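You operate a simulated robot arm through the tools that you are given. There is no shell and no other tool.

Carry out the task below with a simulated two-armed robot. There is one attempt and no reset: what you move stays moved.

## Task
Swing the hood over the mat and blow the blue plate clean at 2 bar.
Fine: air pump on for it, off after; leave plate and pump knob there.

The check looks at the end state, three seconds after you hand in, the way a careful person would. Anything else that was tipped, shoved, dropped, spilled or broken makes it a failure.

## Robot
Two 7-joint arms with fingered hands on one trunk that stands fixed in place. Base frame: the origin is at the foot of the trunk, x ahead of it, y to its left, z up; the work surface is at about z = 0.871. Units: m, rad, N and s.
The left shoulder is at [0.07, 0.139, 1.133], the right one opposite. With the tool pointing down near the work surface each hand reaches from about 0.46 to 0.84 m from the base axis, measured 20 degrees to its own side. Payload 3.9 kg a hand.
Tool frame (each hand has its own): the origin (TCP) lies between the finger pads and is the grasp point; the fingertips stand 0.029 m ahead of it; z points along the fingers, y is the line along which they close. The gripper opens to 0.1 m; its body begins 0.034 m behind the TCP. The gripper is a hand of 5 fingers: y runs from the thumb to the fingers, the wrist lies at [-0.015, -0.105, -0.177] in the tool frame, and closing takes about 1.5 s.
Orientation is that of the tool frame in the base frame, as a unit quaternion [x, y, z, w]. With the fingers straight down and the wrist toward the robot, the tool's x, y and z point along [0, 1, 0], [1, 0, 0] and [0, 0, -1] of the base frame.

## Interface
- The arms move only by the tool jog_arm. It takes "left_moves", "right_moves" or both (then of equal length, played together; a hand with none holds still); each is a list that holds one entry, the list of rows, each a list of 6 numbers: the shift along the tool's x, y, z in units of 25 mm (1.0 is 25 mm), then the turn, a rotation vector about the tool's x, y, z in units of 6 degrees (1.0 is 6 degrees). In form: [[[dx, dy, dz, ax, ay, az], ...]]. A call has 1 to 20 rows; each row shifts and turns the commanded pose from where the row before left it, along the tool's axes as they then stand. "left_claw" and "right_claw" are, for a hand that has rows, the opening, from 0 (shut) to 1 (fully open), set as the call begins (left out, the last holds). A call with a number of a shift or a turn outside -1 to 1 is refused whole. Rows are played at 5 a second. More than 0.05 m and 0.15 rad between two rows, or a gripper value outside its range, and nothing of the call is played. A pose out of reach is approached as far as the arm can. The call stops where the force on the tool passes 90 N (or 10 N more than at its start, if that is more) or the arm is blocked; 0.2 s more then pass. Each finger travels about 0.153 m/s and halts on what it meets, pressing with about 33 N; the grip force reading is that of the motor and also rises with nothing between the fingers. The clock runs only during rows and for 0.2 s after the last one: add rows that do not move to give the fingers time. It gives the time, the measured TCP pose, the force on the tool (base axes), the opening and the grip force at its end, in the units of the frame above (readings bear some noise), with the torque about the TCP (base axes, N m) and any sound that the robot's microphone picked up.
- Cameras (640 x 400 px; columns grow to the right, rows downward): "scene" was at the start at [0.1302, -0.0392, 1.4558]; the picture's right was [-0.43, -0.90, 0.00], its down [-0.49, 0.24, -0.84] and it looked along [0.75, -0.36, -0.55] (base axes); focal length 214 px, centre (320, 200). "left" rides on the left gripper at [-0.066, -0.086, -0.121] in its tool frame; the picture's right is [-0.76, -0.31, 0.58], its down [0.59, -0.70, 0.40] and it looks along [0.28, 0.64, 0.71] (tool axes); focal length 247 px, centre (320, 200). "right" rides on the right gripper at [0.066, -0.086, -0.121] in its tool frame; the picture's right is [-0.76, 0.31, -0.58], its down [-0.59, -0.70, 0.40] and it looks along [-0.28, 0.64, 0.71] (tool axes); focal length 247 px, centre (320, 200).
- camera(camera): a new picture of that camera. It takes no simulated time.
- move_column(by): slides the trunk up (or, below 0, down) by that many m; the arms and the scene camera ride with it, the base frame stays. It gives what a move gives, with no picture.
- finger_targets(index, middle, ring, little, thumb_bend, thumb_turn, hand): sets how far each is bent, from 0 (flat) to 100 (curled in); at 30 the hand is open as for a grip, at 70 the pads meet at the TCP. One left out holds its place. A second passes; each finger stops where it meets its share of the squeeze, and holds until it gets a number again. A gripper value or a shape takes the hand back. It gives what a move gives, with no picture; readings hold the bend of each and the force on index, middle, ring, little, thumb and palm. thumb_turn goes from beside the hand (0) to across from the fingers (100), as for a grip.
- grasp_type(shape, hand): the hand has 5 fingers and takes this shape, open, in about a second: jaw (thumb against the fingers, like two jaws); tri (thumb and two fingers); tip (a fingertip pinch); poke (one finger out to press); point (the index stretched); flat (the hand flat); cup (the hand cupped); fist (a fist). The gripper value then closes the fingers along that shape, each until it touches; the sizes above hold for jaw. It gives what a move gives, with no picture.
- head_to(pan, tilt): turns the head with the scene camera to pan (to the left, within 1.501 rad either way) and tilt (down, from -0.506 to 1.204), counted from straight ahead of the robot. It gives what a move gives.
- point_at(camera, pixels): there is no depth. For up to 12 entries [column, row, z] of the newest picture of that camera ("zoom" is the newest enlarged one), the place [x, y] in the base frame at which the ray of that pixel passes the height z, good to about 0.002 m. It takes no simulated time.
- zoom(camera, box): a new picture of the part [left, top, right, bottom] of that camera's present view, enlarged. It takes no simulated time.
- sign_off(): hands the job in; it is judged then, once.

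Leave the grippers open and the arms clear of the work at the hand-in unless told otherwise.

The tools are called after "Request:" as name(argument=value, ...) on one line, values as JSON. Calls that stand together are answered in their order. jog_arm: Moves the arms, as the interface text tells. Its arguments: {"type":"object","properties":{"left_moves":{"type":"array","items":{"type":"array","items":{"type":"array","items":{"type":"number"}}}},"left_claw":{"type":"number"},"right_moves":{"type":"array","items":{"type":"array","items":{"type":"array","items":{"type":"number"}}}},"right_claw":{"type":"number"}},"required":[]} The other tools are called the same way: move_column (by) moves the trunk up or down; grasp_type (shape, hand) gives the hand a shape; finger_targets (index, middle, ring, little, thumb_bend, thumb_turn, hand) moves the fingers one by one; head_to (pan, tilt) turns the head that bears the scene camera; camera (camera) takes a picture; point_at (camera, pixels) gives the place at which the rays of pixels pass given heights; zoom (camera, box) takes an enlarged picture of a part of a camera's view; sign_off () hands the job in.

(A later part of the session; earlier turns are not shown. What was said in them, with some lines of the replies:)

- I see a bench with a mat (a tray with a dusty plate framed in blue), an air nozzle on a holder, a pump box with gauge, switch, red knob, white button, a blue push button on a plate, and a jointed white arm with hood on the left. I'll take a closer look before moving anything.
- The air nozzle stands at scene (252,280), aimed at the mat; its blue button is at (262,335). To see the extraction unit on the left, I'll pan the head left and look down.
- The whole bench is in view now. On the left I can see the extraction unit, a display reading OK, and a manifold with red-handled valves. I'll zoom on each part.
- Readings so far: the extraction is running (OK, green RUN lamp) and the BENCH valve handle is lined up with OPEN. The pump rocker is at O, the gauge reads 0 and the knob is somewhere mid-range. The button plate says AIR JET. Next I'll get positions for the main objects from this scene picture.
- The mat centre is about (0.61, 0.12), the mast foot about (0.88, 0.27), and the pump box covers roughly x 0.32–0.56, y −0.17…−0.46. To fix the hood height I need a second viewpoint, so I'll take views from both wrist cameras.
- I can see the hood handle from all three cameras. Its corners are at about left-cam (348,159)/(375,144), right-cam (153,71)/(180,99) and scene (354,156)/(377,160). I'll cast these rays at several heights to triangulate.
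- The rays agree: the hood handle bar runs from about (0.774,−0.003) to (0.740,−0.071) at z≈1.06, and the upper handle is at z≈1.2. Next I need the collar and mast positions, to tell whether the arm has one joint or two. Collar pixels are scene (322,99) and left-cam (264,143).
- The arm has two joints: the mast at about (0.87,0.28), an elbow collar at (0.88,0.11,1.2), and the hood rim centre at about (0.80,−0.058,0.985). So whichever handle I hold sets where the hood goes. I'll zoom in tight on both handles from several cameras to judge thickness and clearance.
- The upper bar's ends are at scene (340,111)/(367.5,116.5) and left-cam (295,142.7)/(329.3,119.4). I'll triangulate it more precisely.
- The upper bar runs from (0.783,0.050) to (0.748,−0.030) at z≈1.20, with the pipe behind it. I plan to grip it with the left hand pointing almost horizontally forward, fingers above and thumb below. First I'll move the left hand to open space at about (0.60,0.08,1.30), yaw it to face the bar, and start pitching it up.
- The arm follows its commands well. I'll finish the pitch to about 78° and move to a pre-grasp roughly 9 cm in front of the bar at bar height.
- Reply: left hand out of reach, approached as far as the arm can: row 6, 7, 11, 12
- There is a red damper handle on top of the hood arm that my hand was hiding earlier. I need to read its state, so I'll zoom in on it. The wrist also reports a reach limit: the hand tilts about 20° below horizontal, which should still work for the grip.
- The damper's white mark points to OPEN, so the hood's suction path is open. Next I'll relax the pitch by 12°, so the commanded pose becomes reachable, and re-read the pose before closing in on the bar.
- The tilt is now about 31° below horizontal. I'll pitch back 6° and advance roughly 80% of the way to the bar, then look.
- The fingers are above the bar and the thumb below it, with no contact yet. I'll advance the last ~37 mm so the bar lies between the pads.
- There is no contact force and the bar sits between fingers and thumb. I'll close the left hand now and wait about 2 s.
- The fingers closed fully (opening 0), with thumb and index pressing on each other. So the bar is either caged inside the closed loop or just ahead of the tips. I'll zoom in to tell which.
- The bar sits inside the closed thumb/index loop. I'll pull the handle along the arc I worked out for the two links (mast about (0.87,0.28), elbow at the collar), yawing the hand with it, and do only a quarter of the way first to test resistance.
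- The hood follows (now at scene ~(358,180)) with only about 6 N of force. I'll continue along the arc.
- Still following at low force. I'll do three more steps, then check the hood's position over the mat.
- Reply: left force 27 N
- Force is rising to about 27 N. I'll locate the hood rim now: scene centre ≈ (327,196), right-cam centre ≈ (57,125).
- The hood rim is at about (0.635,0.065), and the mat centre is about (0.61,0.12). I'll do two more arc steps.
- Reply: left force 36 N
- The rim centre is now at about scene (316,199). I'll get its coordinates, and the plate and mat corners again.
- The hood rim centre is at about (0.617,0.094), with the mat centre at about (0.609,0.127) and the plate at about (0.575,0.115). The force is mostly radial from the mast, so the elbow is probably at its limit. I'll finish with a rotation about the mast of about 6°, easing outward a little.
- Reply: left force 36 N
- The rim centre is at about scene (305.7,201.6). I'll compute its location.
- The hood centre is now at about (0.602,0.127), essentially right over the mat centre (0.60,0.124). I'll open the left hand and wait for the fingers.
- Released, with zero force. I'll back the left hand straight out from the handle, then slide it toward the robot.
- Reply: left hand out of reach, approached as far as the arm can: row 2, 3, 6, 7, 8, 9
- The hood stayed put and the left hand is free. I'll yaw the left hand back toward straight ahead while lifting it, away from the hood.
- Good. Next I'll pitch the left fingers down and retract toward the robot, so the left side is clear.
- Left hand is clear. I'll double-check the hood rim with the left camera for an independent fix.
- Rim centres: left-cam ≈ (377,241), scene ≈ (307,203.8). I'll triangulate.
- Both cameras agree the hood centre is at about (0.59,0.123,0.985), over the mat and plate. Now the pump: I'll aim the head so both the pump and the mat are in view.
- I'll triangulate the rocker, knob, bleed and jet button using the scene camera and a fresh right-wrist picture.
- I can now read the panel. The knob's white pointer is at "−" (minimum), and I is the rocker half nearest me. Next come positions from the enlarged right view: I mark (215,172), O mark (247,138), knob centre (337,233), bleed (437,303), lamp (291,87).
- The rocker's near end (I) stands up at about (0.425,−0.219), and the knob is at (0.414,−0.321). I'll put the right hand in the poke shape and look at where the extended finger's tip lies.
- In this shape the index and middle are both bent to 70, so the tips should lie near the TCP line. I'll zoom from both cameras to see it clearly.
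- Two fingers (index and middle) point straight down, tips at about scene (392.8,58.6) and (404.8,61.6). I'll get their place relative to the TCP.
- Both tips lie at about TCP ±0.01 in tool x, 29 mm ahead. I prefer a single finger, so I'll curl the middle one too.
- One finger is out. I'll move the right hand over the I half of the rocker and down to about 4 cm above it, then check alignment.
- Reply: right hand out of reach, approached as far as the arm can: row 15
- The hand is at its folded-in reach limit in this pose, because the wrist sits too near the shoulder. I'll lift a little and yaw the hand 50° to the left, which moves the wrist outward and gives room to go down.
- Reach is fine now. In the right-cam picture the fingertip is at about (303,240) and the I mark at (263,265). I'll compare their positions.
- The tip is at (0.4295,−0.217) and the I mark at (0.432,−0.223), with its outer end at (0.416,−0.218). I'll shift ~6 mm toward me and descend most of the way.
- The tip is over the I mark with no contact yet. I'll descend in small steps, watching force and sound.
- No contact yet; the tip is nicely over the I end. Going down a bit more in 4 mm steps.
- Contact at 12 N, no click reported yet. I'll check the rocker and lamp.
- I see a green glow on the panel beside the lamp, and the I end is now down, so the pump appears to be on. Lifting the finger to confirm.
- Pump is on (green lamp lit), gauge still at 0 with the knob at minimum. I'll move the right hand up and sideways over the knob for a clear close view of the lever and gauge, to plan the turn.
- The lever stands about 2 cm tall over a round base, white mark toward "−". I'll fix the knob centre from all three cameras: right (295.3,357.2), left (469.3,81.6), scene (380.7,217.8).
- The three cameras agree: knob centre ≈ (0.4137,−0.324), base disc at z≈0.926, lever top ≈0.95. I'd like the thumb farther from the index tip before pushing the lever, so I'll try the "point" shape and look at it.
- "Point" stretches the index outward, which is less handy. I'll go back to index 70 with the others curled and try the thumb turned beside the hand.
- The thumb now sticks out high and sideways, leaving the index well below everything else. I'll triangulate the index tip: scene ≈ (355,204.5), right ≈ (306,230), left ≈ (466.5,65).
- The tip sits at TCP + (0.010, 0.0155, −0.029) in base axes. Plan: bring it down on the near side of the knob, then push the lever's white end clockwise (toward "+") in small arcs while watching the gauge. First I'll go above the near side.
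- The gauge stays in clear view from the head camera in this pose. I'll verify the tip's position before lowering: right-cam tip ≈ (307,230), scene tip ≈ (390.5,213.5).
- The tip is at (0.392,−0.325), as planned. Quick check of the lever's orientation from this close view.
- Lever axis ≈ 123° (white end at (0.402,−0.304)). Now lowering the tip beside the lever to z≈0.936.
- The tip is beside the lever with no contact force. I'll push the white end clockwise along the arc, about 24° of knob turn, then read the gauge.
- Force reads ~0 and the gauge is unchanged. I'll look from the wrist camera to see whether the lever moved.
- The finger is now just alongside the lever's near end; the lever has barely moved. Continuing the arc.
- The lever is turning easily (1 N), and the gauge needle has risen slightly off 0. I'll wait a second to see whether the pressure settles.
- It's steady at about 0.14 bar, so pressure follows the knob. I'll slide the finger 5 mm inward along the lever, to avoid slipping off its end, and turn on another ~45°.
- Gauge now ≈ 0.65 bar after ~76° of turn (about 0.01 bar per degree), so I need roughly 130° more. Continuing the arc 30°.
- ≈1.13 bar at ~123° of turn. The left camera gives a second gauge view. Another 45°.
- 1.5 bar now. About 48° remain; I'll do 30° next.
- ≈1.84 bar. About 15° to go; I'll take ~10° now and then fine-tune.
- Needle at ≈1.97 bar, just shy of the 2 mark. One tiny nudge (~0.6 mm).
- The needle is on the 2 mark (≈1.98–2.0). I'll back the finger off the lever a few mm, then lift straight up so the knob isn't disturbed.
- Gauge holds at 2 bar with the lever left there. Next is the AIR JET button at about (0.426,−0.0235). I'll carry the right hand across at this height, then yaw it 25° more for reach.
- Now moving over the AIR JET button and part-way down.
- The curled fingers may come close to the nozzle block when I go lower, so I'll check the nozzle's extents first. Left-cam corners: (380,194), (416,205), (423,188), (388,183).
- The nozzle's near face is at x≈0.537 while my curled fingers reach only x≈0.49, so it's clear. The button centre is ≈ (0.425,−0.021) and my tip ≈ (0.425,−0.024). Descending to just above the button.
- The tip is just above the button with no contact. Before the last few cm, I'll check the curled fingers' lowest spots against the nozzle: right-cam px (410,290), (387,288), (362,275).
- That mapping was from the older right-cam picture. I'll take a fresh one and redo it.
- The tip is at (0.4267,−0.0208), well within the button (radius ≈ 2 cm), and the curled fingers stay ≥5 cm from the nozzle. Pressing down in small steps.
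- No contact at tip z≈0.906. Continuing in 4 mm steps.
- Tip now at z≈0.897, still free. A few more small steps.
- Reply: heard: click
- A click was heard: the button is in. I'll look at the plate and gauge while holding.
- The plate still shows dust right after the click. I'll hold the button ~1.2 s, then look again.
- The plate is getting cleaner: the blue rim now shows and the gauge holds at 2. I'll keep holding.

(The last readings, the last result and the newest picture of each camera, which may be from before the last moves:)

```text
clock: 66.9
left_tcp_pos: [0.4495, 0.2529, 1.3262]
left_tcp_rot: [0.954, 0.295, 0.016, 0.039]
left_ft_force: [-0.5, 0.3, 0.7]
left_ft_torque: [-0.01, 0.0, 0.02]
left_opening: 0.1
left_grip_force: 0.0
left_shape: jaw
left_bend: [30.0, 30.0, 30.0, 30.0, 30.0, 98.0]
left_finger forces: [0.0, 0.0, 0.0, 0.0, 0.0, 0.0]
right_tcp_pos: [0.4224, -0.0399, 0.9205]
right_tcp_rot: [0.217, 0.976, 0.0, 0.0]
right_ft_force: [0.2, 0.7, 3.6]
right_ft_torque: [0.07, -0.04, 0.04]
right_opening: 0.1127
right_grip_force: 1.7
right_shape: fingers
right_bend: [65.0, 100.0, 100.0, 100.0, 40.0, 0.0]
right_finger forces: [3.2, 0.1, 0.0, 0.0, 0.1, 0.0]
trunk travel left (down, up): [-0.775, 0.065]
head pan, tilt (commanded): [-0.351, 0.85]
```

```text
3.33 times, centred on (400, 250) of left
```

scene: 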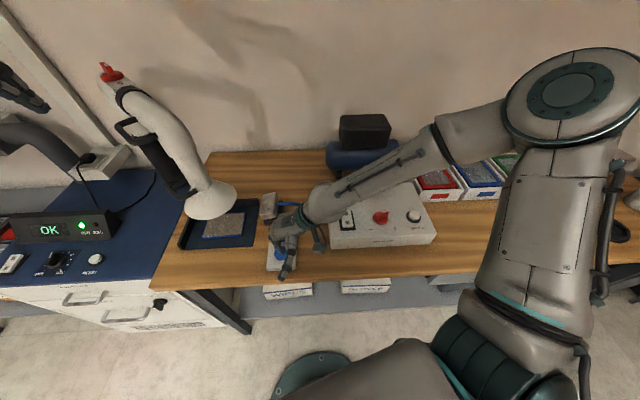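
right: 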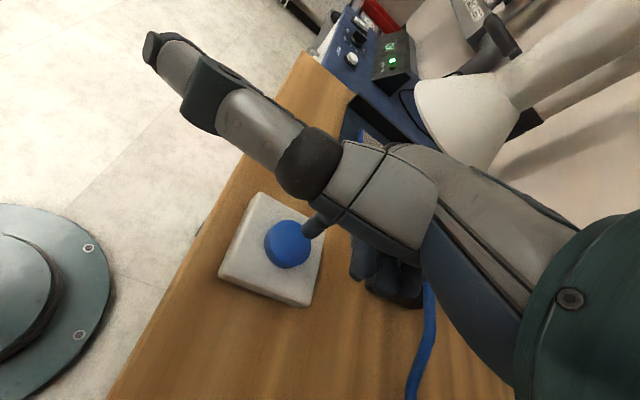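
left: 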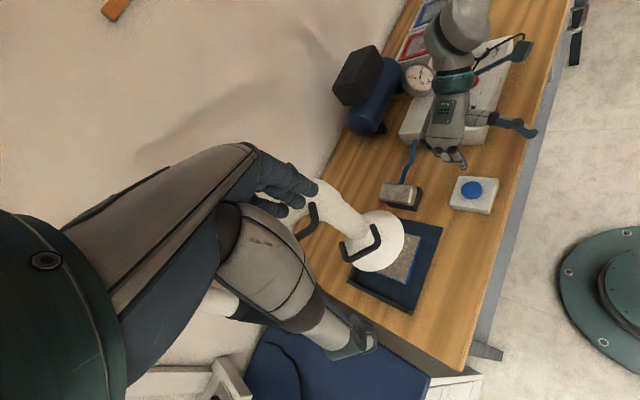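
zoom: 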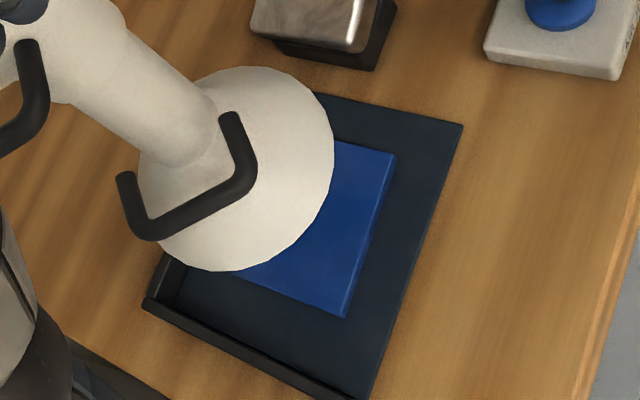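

The blue plate is clean all over. I'll hold a moment longer for certainty, then lift off the button.

Request:
jog_arm(right_moves=[[[0, 0, 0, 0, 0, 0], [0, 0, 0, 0, 0, 0], [0, 0, 0, 0, 0, 0], [0, 0, -0.5, 0, 0, 0], [0, 0, -0.8, 0, 0, 0], [0, 0, -0.9, 0, 0, 0], [0, 0, -0.9, 0, 0, 0], [0, 0, -0.9, 0, 0, 0], [0, 0, -0.9, 0, 0, 0], [0, 0, 0, 0, 0, 0]]])

Request:
camera(camera="scene")

Request:
zoom(camera="scene", box=[160, 160, 340, 280])

```text
clock: 69.1
left_tcp_pos: [0.4494, 0.253, 1.3273]
left_tcp_rot: [0.955, 0.295, 0.015, 0.039]
left_ft_force: [0.5, 0.0, 0.2]
left_ft_torque: [0.01, -0.01, 0.01]
left_opening: 0.1
left_grip_force: 0.1
left_shape: jaw
left_bend: [30.0, 30.0, 30.0, 30.0, 30.0, 98.0]
left_finger forces: [0.0, 0.1, 0.0, 0.0, 0.1, 0.0]
right_tcp_pos: [0.4227, -0.0427, 1.0433]
right_tcp_rot: [0.217, 0.976, 0.0, 0.0]
right_ft_force: [0.5, -0.1, -0.2]
right_ft_torque: [-0.04, -0.02, 0.01]
right_opening: 0.1128
right_grip_force: 0.0
right_shape: fingers
right_bend: [65.0, 100.0, 100.0, 100.0, 40.0, 0.0]
right_finger forces: [0.0, 0.1, 0.1, 0.0, 0.0, 0.0]
trunk travel left (down, up): [-0.775, 0.065]
head pan, tilt (commanded): [-0.351, 0.85]
```

```text
taken
```

scene: 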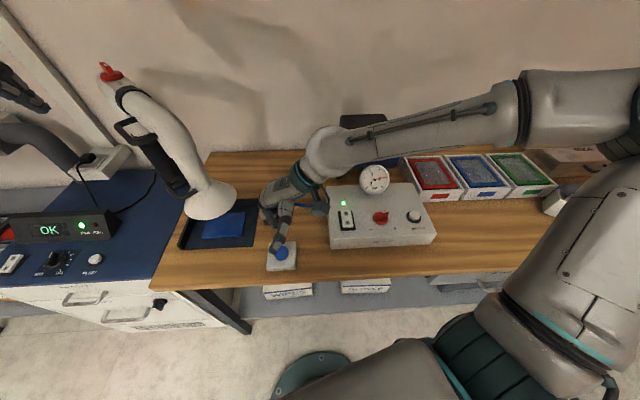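

```text
3.33 times, centred on (250, 220) of scene
```

zoom: 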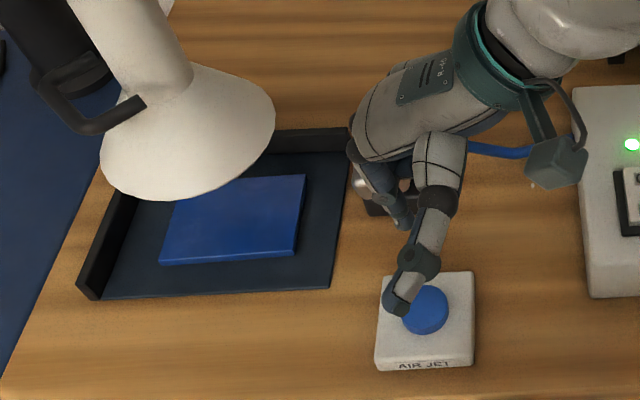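

The button is released and the plate stays clean in place. Now to switch the pump off: I'll move the finger over the O half, at about (0.465,−0.2315), keeping this yaw so the curled fingers stay away from the gauge.

Request:
jog_arm(right_moves=[[[-0.707, -0.975, 0, 0, 0, 0], [-0.707, -0.975, 0, 0, 0, 0], [-0.707, -0.975, 0, 0, 0, 0], [-0.707, -0.975, 0, 0, 0, 0], [-0.707, -0.975, 0, 0, 0, 0], [-0.707, -0.975, 0, 0, 0, 0], [-0.707, -0.975, 0, 0, 0, 0], [0, 0, 0.8, 0, 0, 0], [0, 0, 0.8, 0, 0, 0], [0, 0, 0, 0, 0, 0]]])

Request:
camera(camera="right")

Request:
camera(camera="scene")

Request:
zoom(camera="scene", box=[310, 150, 440, 250])

Request:
zoom(camera="left", box=[360, 10, 540, 140])

```text
clock: 71.3
left_tcp_pos: [0.4506, 0.2518, 1.3273]
left_tcp_rot: [0.954, 0.296, 0.016, 0.038]
left_ft_force: [0.0, 0.1, -1.0]
left_ft_torque: [0.01, -0.02, 0.01]
left_opening: 0.0998
left_grip_force: 0.1
left_shape: jaw
left_bend: [30.0, 30.0, 30.0, 30.0, 30.0, 98.0]
left_finger forces: [0.0, 0.0, 0.1, 0.0, 0.0, 0.0]
right_tcp_pos: [0.4638, -0.2483, 1.0004]
right_tcp_rot: [0.217, 0.976, 0.0, 0.0]
right_ft_force: [0.0, 0.2, 0.0]
right_ft_torque: [-0.01, 0.03, 0.0]
right_opening: 0.1127
right_grip_force: 0.1
right_shape: fingers
right_bend: [65.0, 100.0, 100.0, 100.0, 40.0, 0.0]
right_finger forces: [0.1, 0.0, 0.0, 0.0, 0.0, 0.1]
trunk travel left (down, up): [-0.775, 0.065]
head pan, tilt (commanded): [-0.351, 0.85]
```

```text
taken
```

right: 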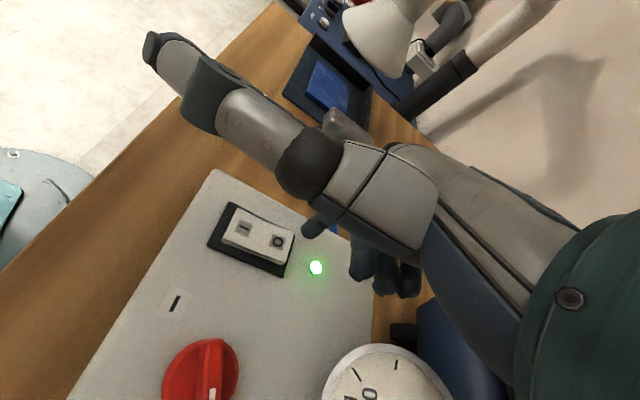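

```text
taken
```

scene: 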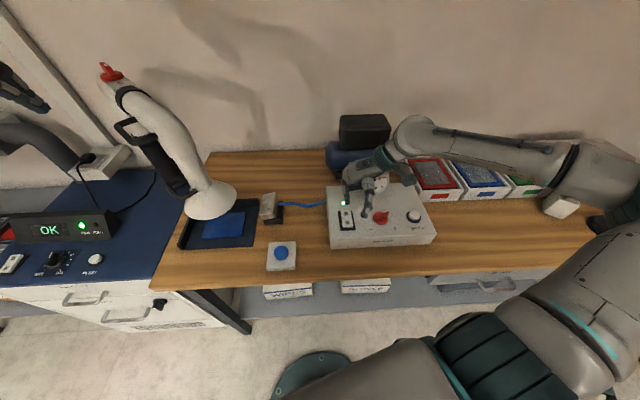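

```text
4.00 times, centred on (375, 200) of scene
```

zoom: 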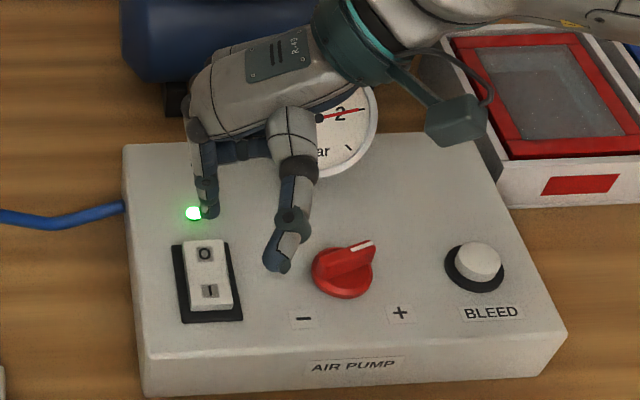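

```text
3.08 times, centred on (450, 75) of left
```

zoom: 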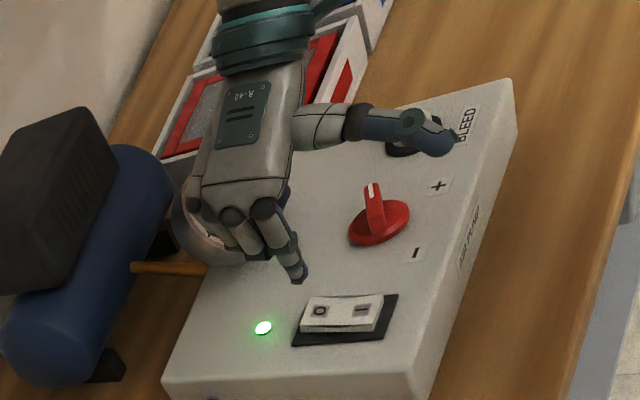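

The fingertip is near the O half. The thumb hangs out toward me, so I'll check its height and place: scene ≈ (364,216), left-cam ≈ (489,55.5). I'll check tip vs O mark too: right-cam tip (306,231), O (277,241).

Request:
camera(camera="left")

Request:
point_at(camera="scene", pixels=[[363.75, 216, 0.95], [363.75, 216, 1.0], [363.75, 216, 1.05], [363.75, 216, 1.1]])

Request:
point_at(camera="left", pixels=[[489, 55.5, 0.95], [489, 55.5, 1.0], [489, 55.5, 1.05], [489, 55.5, 1.1]])

Request:
point_at(camera="right", pixels=[[307, 231, 0.971], [277, 241, 0.935], [244, 228, 0.93], [261, 235, 0.932], [290, 247, 0.937]])

```text
taken
```

left: 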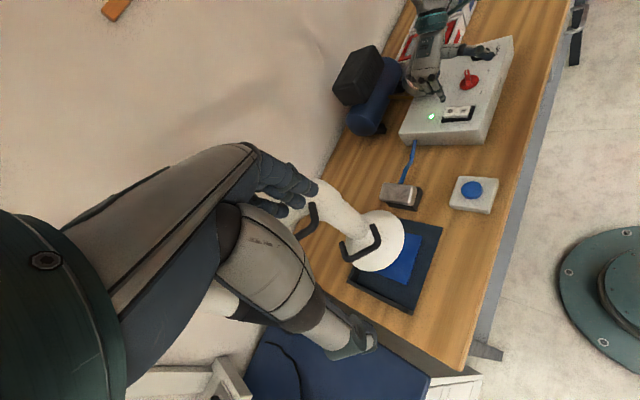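

```text
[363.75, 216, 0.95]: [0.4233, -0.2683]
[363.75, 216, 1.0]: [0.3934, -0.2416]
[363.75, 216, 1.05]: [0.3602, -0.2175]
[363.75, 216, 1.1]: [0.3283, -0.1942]
```

```text
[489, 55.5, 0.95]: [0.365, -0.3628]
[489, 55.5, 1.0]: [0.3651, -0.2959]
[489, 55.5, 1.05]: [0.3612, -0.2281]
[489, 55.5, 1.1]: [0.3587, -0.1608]
```

```text
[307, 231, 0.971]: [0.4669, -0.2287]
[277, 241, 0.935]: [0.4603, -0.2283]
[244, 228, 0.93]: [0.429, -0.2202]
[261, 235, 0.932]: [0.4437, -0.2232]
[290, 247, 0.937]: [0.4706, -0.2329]
```

The thumb is 5 cm above the panel (clear). The tip, at (0.467,−0.229), is over the O end (mark at (0.460,−0.228), end at (0.471,−0.233)). Descending in steps.

Request:
jog_arm(right_moves=[[[0.03, -0.05, 0.5, 0, 0, 0], [0, 0, 0.4, 0, 0, 0], [0, 0, 0.16, 0, 0, 0], [0, 0, 0.16, 0, 0, 0], [0, 0, 0, 0, 0, 0]]])

Request:
zoom(camera="right", box=[200, 170, 360, 290])

```text
clock: 72.5
left_tcp_pos: [0.4491, 0.2518, 1.3266]
left_tcp_rot: [0.954, 0.296, 0.015, 0.039]
left_ft_force: [-0.3, 0.2, 0.6]
left_ft_torque: [-0.02, -0.02, 0.01]
left_opening: 0.1003
left_grip_force: 0.1
left_shape: jaw
left_bend: [30.0, 30.0, 30.0, 30.0, 30.0, 98.0]
left_finger forces: [0.0, 0.0, 0.0, 0.0, 0.1, 0.0]
right_tcp_pos: [0.4612, -0.2496, 0.972]
right_tcp_rot: [0.217, 0.976, 0.0, 0.0]
right_ft_force: [-0.4, 0.4, 1.2]
right_ft_torque: [-0.04, 0.01, 0.01]
right_opening: 0.1124
right_grip_force: 0.0
right_shape: fingers
right_bend: [65.0, 100.0, 100.0, 100.0, 40.0, 0.0]
right_finger forces: [0.1, 0.0, 0.1, 0.0, 0.0, 0.0]
trunk travel left (down, up): [-0.775, 0.065]
head pan, tilt (commanded): [-0.351, 0.85]
```

```text
3.33 times, centred on (280, 230) of right
```

zoom: 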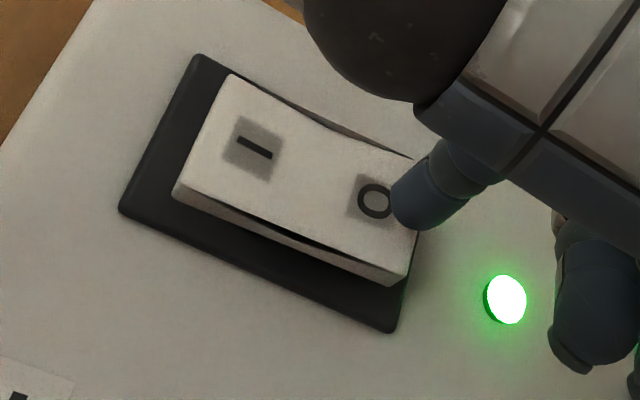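

The tip is right over the O mark, still free. Pressing down gently.

Request:
jog_arm(right_moves=[[[0, 0, 0.14, 0, 0, 0], [0, 0, 0.14, 0, 0, 0], [0, 0, 0.14, 0, 0, 0], [0, 0, 0, 0, 0, 0]]])

Request:
zoom(camera="scene", box=[320, 170, 400, 240])

Request:
zoom(camera="right", box=[200, 170, 360, 290])

```text
clock: 73.5
left_tcp_pos: [0.448, 0.254, 1.3271]
left_tcp_rot: [0.954, 0.296, 0.016, 0.04]
left_ft_force: [-0.4, -0.2, -0.1]
left_ft_torque: [0.03, 0.0, 0.01]
left_opening: 0.0999
left_grip_force: 0.1
left_shape: jaw
left_bend: [30.0, 30.0, 30.0, 30.0, 30.0, 98.0]
left_finger forces: [0.0, 0.0, 0.0, 0.0, 0.0, 0.0]
right_tcp_pos: [0.4616, -0.2472, 0.9639]
right_tcp_rot: [0.216, 0.976, 0.001, 0.001]
right_ft_force: [1.0, 2.0, 9.6]
right_ft_torque: [0.18, -0.02, -0.02]
right_opening: 0.1125
right_grip_force: 5.9
right_shape: fingers
right_bend: [66.0, 100.0, 100.0, 100.0, 40.0, 0.0]
right_finger forces: [10.8, 0.1, 0.0, 0.1, 0.1, 0.0]
trunk travel left (down, up): [-0.775, 0.065]
head pan, tilt (commanded): [-0.351, 0.85]
```

```text
5.71 times, centred on (360, 205) of scene
```

zoom: 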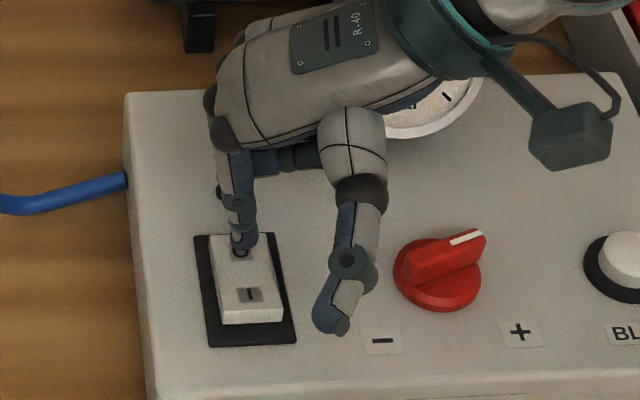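

```text
3.33 times, centred on (280, 230) of right
```

zoom: 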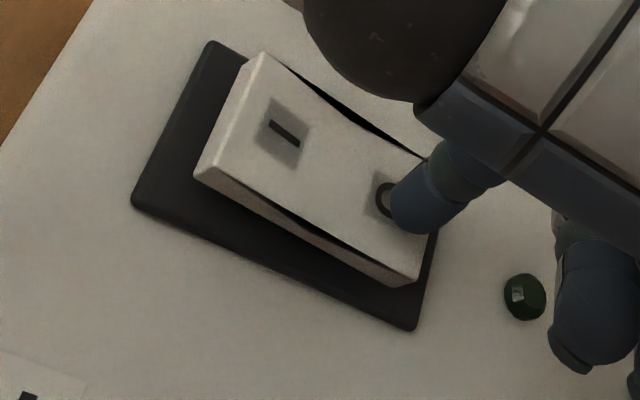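

The lamp is dark and the O end is down: the pump is off. Lifting the finger straight up and moving clear.

Request:
jog_arm(right_moves=[[[0, 0, -0.5, 0, 0, 0], [0, 0, -0.9, 0, 0, 0], [0, 0, -0.9, 0, 0, 0], [0, 0, -0.9, 0, 0, 0], [0, 0, -0.9, 0, 0, 0], [0, 0, -0.9, 0, 0, 0], [0, 0, -0.9, 0, 0, 0], [0, 0, -0.9, 0, 0, 0], [0, 0, -0.9, 0, 0, 0], [0, 0, -0.9, 0, 0, 0], [0, 0, -0.9, 0, 0, 0], [0, 0, 0, 0, 0, 0]]])

Request:
camera(camera="scene")

Request:
zoom(camera="scene", box=[310, 150, 440, 250])

```text
clock: 76.1
left_tcp_pos: [0.4489, 0.2524, 1.3262]
left_tcp_rot: [0.955, 0.294, 0.015, 0.039]
left_ft_force: [0.9, -0.4, -1.0]
left_ft_torque: [-0.01, -0.02, -0.01]
left_opening: 0.1
left_grip_force: 0.1
left_shape: jaw
left_bend: [30.0, 30.0, 30.0, 30.0, 30.0, 98.0]
left_finger forces: [0.0, 0.0, 0.1, 0.0, 0.0, 0.0]
right_tcp_pos: [0.4621, -0.2479, 1.1992]
right_tcp_rot: [0.217, 0.976, 0.001, 0.0]
right_ft_force: [0.4, 0.4, 0.0]
right_ft_torque: [-0.04, -0.04, 0.03]
right_opening: 0.1123
right_grip_force: 0.1
right_shape: fingers
right_bend: [65.0, 100.0, 100.0, 100.0, 40.0, 0.0]
right_finger forces: [0.1, 0.1, 0.0, 0.0, 0.0, 0.0]
trunk travel left (down, up): [-0.775, 0.065]
head pan, tilt (commanded): [-0.351, 0.85]
```

```text
taken
```

scene: 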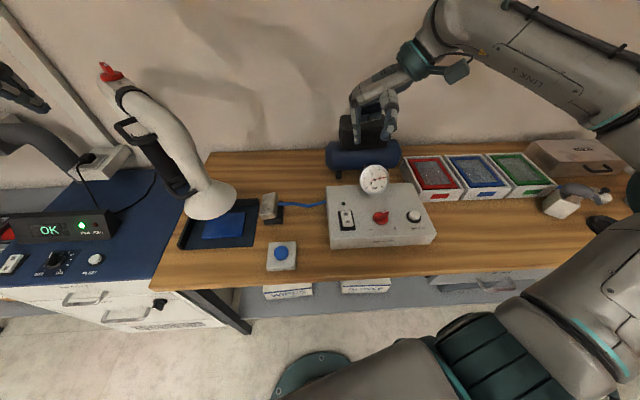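

```text
4.00 times, centred on (375, 200) of scene
```

zoom: 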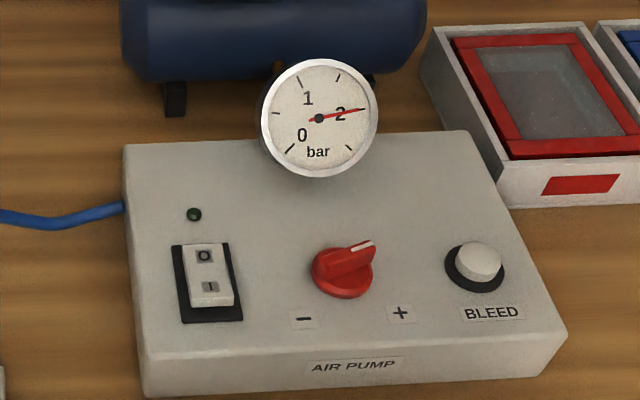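

Pump off, lamp dark, knob left at its 2-bar setting. I'll open the right hand to jaw and inspect the plate closely.

Request:
grasp_type(hand="right", shape="jaw")

Request:
jog_arm(right_moves=[[[0, 0, -0.8, 0, 0, 0.9], [0, 0, -0.8, 0, 0, 0.9], [0, 0, -0.8, 0, 0, 0.9], [0, 0, -0.8, 0, 0, 0.9], [0, 0, -0.8, 0, 0, 0.9], [0, 0, -0.8, 0, 0, 0.9], [0, 0, -0.8, 0, 0, 0.9], [0, 0, 0, 0, 0, 0.9], [0, 0, 0, 0, 0, 0.9], [0, 0, 0, 0, 0, 0.9], [0, 0, 0, 0, 0, 0.9], [0, 0, 0, 0, 0, 0.9], [0, 0, 0, 0, 0, 0]]], right_claw=1.0)

Request:
head_to(pan=0.15, tilt=0.75)

Request:
camera(camera="scene")

Request:
zoom(camera="scene", box=[250, 160, 370, 260])

Request:
zoom(camera="left", box=[340, 160, 500, 300])

Request:
camera(camera="right")

```text
clock: 77.0
left_tcp_pos: [0.449, 0.2516, 1.3259]
left_tcp_rot: [0.954, 0.296, 0.015, 0.04]
left_ft_force: [0.6, -0.5, -0.2]
left_ft_torque: [0.02, -0.01, 0.0]
left_opening: 0.1001
left_grip_force: 0.1
left_shape: jaw
left_bend: [30.0, 30.0, 30.0, 30.0, 30.0, 98.0]
left_finger forces: [0.0, 0.1, 0.1, 0.0, 0.0, 0.0]
right_tcp_pos: [0.4626, -0.2488, 1.1998]
right_tcp_rot: [0.218, 0.976, 0.0, 0.0]
right_ft_force: [-0.1, -0.4, 0.0]
right_ft_torque: [-0.02, -0.03, 0.01]
right_opening: 0.0999
right_grip_force: 0.0
right_shape: jaw
right_bend: [30.0, 30.0, 30.0, 30.0, 30.0, 97.0]
right_finger forces: [0.1, 0.0, 0.0, 0.0, 0.0, 0.0]
trunk travel left (down, up): [-0.775, 0.065]
head pan, tilt (commanded): [-0.351, 0.85]
```

```text
clock: 79.8
left_tcp_pos: [0.4496, 0.2526, 1.3257]
left_tcp_rot: [0.954, 0.295, 0.015, 0.039]
left_ft_force: [-0.8, -0.6, -1.1]
left_ft_torque: [0.01, -0.04, 0.0]
left_opening: 0.0999
left_grip_force: 0.1
left_shape: jaw
left_bend: [30.0, 30.0, 30.0, 30.0, 30.0, 98.0]
left_finger forces: [0.1, 0.0, 0.1, 0.0, 0.1, 0.1]
right_tcp_pos: [0.4618, -0.2482, 1.3392]
right_tcp_rot: [0.707, 0.707, 0.0, 0.001]
right_ft_force: [0.6, 0.0, -1.0]
right_ft_torque: [0.0, 0.02, 0.01]
right_opening: 0.0999
right_grip_force: 0.0
right_shape: jaw
right_bend: [30.0, 30.0, 30.0, 30.0, 30.0, 98.0]
right_finger forces: [0.0, 0.1, 0.0, 0.0, 0.1, 0.0]
trunk travel left (down, up): [-0.775, 0.065]
head pan, tilt (commanded): [-0.351, 0.85]
```

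```text
clock: 80.8
left_tcp_pos: [0.4499, 0.2521, 1.3266]
left_tcp_rot: [0.954, 0.296, 0.014, 0.039]
left_ft_force: [0.0, 0.8, 0.2]
left_ft_torque: [-0.02, 0.0, 0.02]
left_opening: 0.0999
left_grip_force: 0.1
left_shape: jaw
left_bend: [30.0, 30.0, 30.0, 30.0, 30.0, 98.0]
left_finger forces: [0.0, 0.0, 0.1, 0.1, 0.0, 0.0]
right_tcp_pos: [0.4611, -0.2502, 1.3393]
right_tcp_rot: [0.706, 0.708, 0.0, -0.001]
right_ft_force: [0.4, -0.1, 0.4]
right_ft_torque: [0.02, -0.01, 0.01]
right_opening: 0.1003
right_grip_force: 0.0
right_shape: jaw
right_bend: [30.0, 30.0, 30.0, 30.0, 30.0, 98.0]
right_finger forces: [0.0, 0.1, 0.0, 0.0, 0.0, 0.1]
trunk travel left (down, up): [-0.775, 0.065]
head pan, tilt (commanded): [0.15, 0.75]
```

```text
taken
```

scene: 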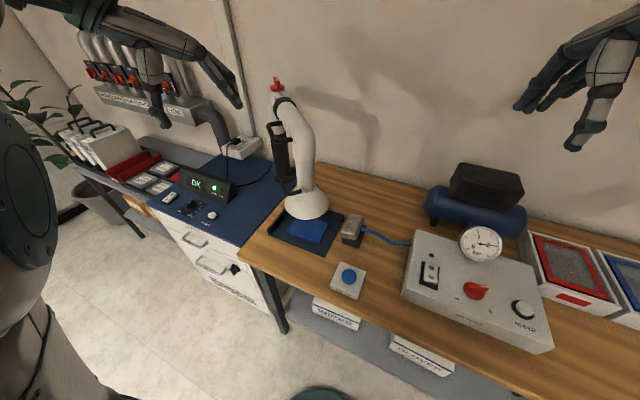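

```text
4.00 times, centred on (310, 210) of scene
```

zoom: 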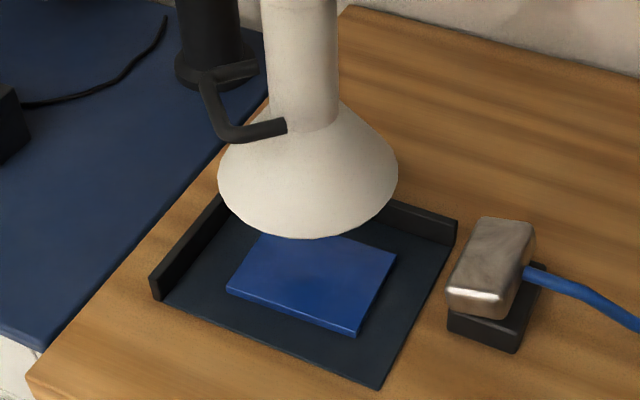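

```text
2.86 times, centred on (420, 230) of left
```

zoom: 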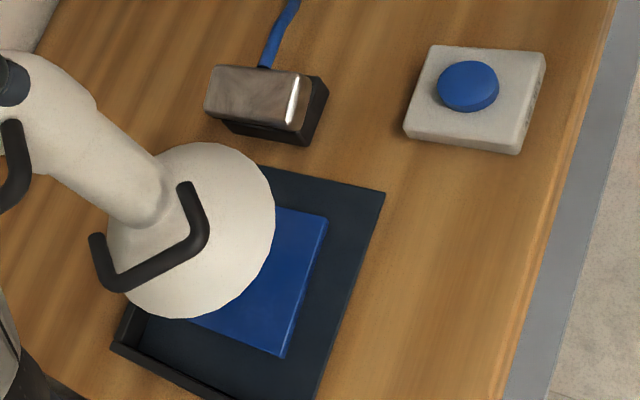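

```text
taken
```

right: 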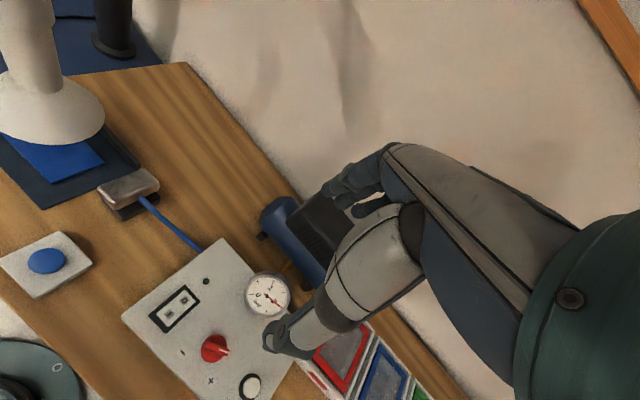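

Plate clean and unmoved, hood over the mat, button popped back up, both hands open and clear. One last check of the pump panel and the extraction unit.

Request:
zoom(camera="scene", box=[390, 200, 570, 360])

Request:
zoom(camera="scene", box=[110, 130, 270, 230])

Request:
zoom(camera="scene", box=[240, 60, 360, 190])

```text
2.50 times, centred on (480, 280) of scene
```

zoom: 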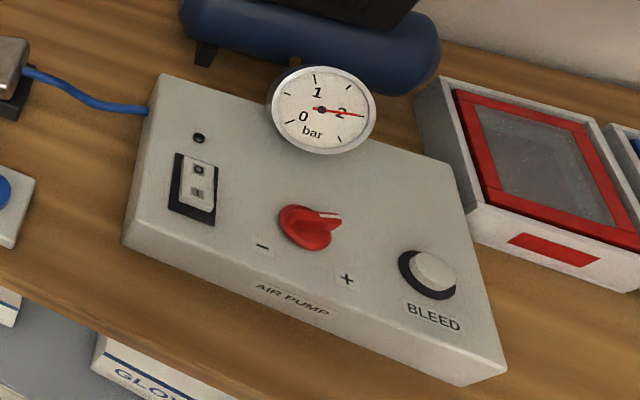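

```text
4.00 times, centred on (190, 180) of scene
```

zoom: 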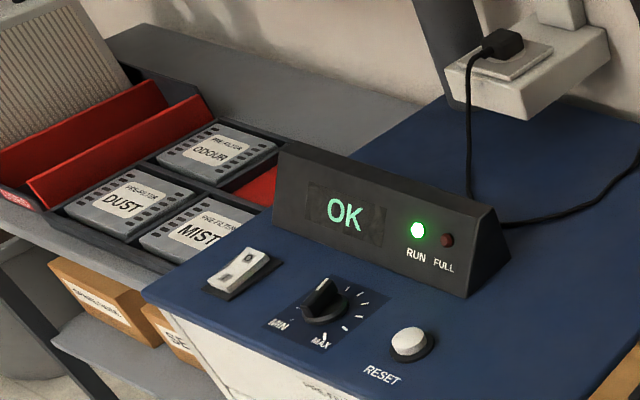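

```text
3.08 times, centred on (300, 125) of scene
```

zoom: 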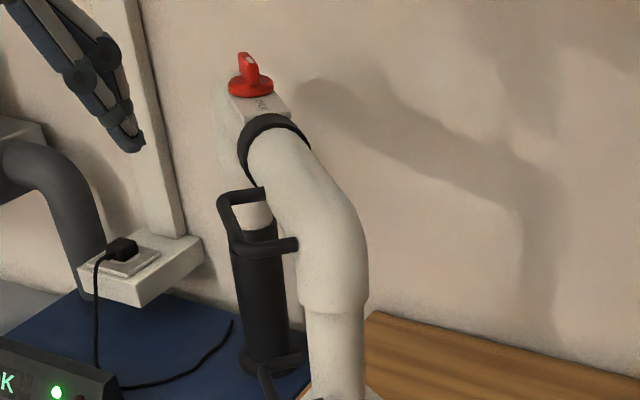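

Everything checks out: pump off with the lamp dark, knob left at 2 bar, extraction still showing OK, damper open, hood over the mat, blue plate clean and in place, hands open and clear. Handing in.

Request:
sign_off()

```text
The job is handed in.
```

The blue plate is blown clean and still in its place on the mat, with the hood swung over it. I've handed the job in.

- **Hood:** it is centred over the mat within about a centimetre. Extraction was running (display "OK") and the hood's damper was open.
- **Air:** I switched the pump on and turned the knob until the gauge read 2 bar (about 1.98–2.0). Then I held AIR JET for about 4 seconds, until all of the plate I could see was blue. The part under the hood was hidden from the cameras.
- **Pump:** it is off with its lamp dark, and the knob is still at the 2 bar setting. The gauge still shows about 2 bar because I did not press BLEED, which you hadn't asked for.
- **Arms:** both hands are open and clear of the work. I saw nothing else disturbed on the bench.
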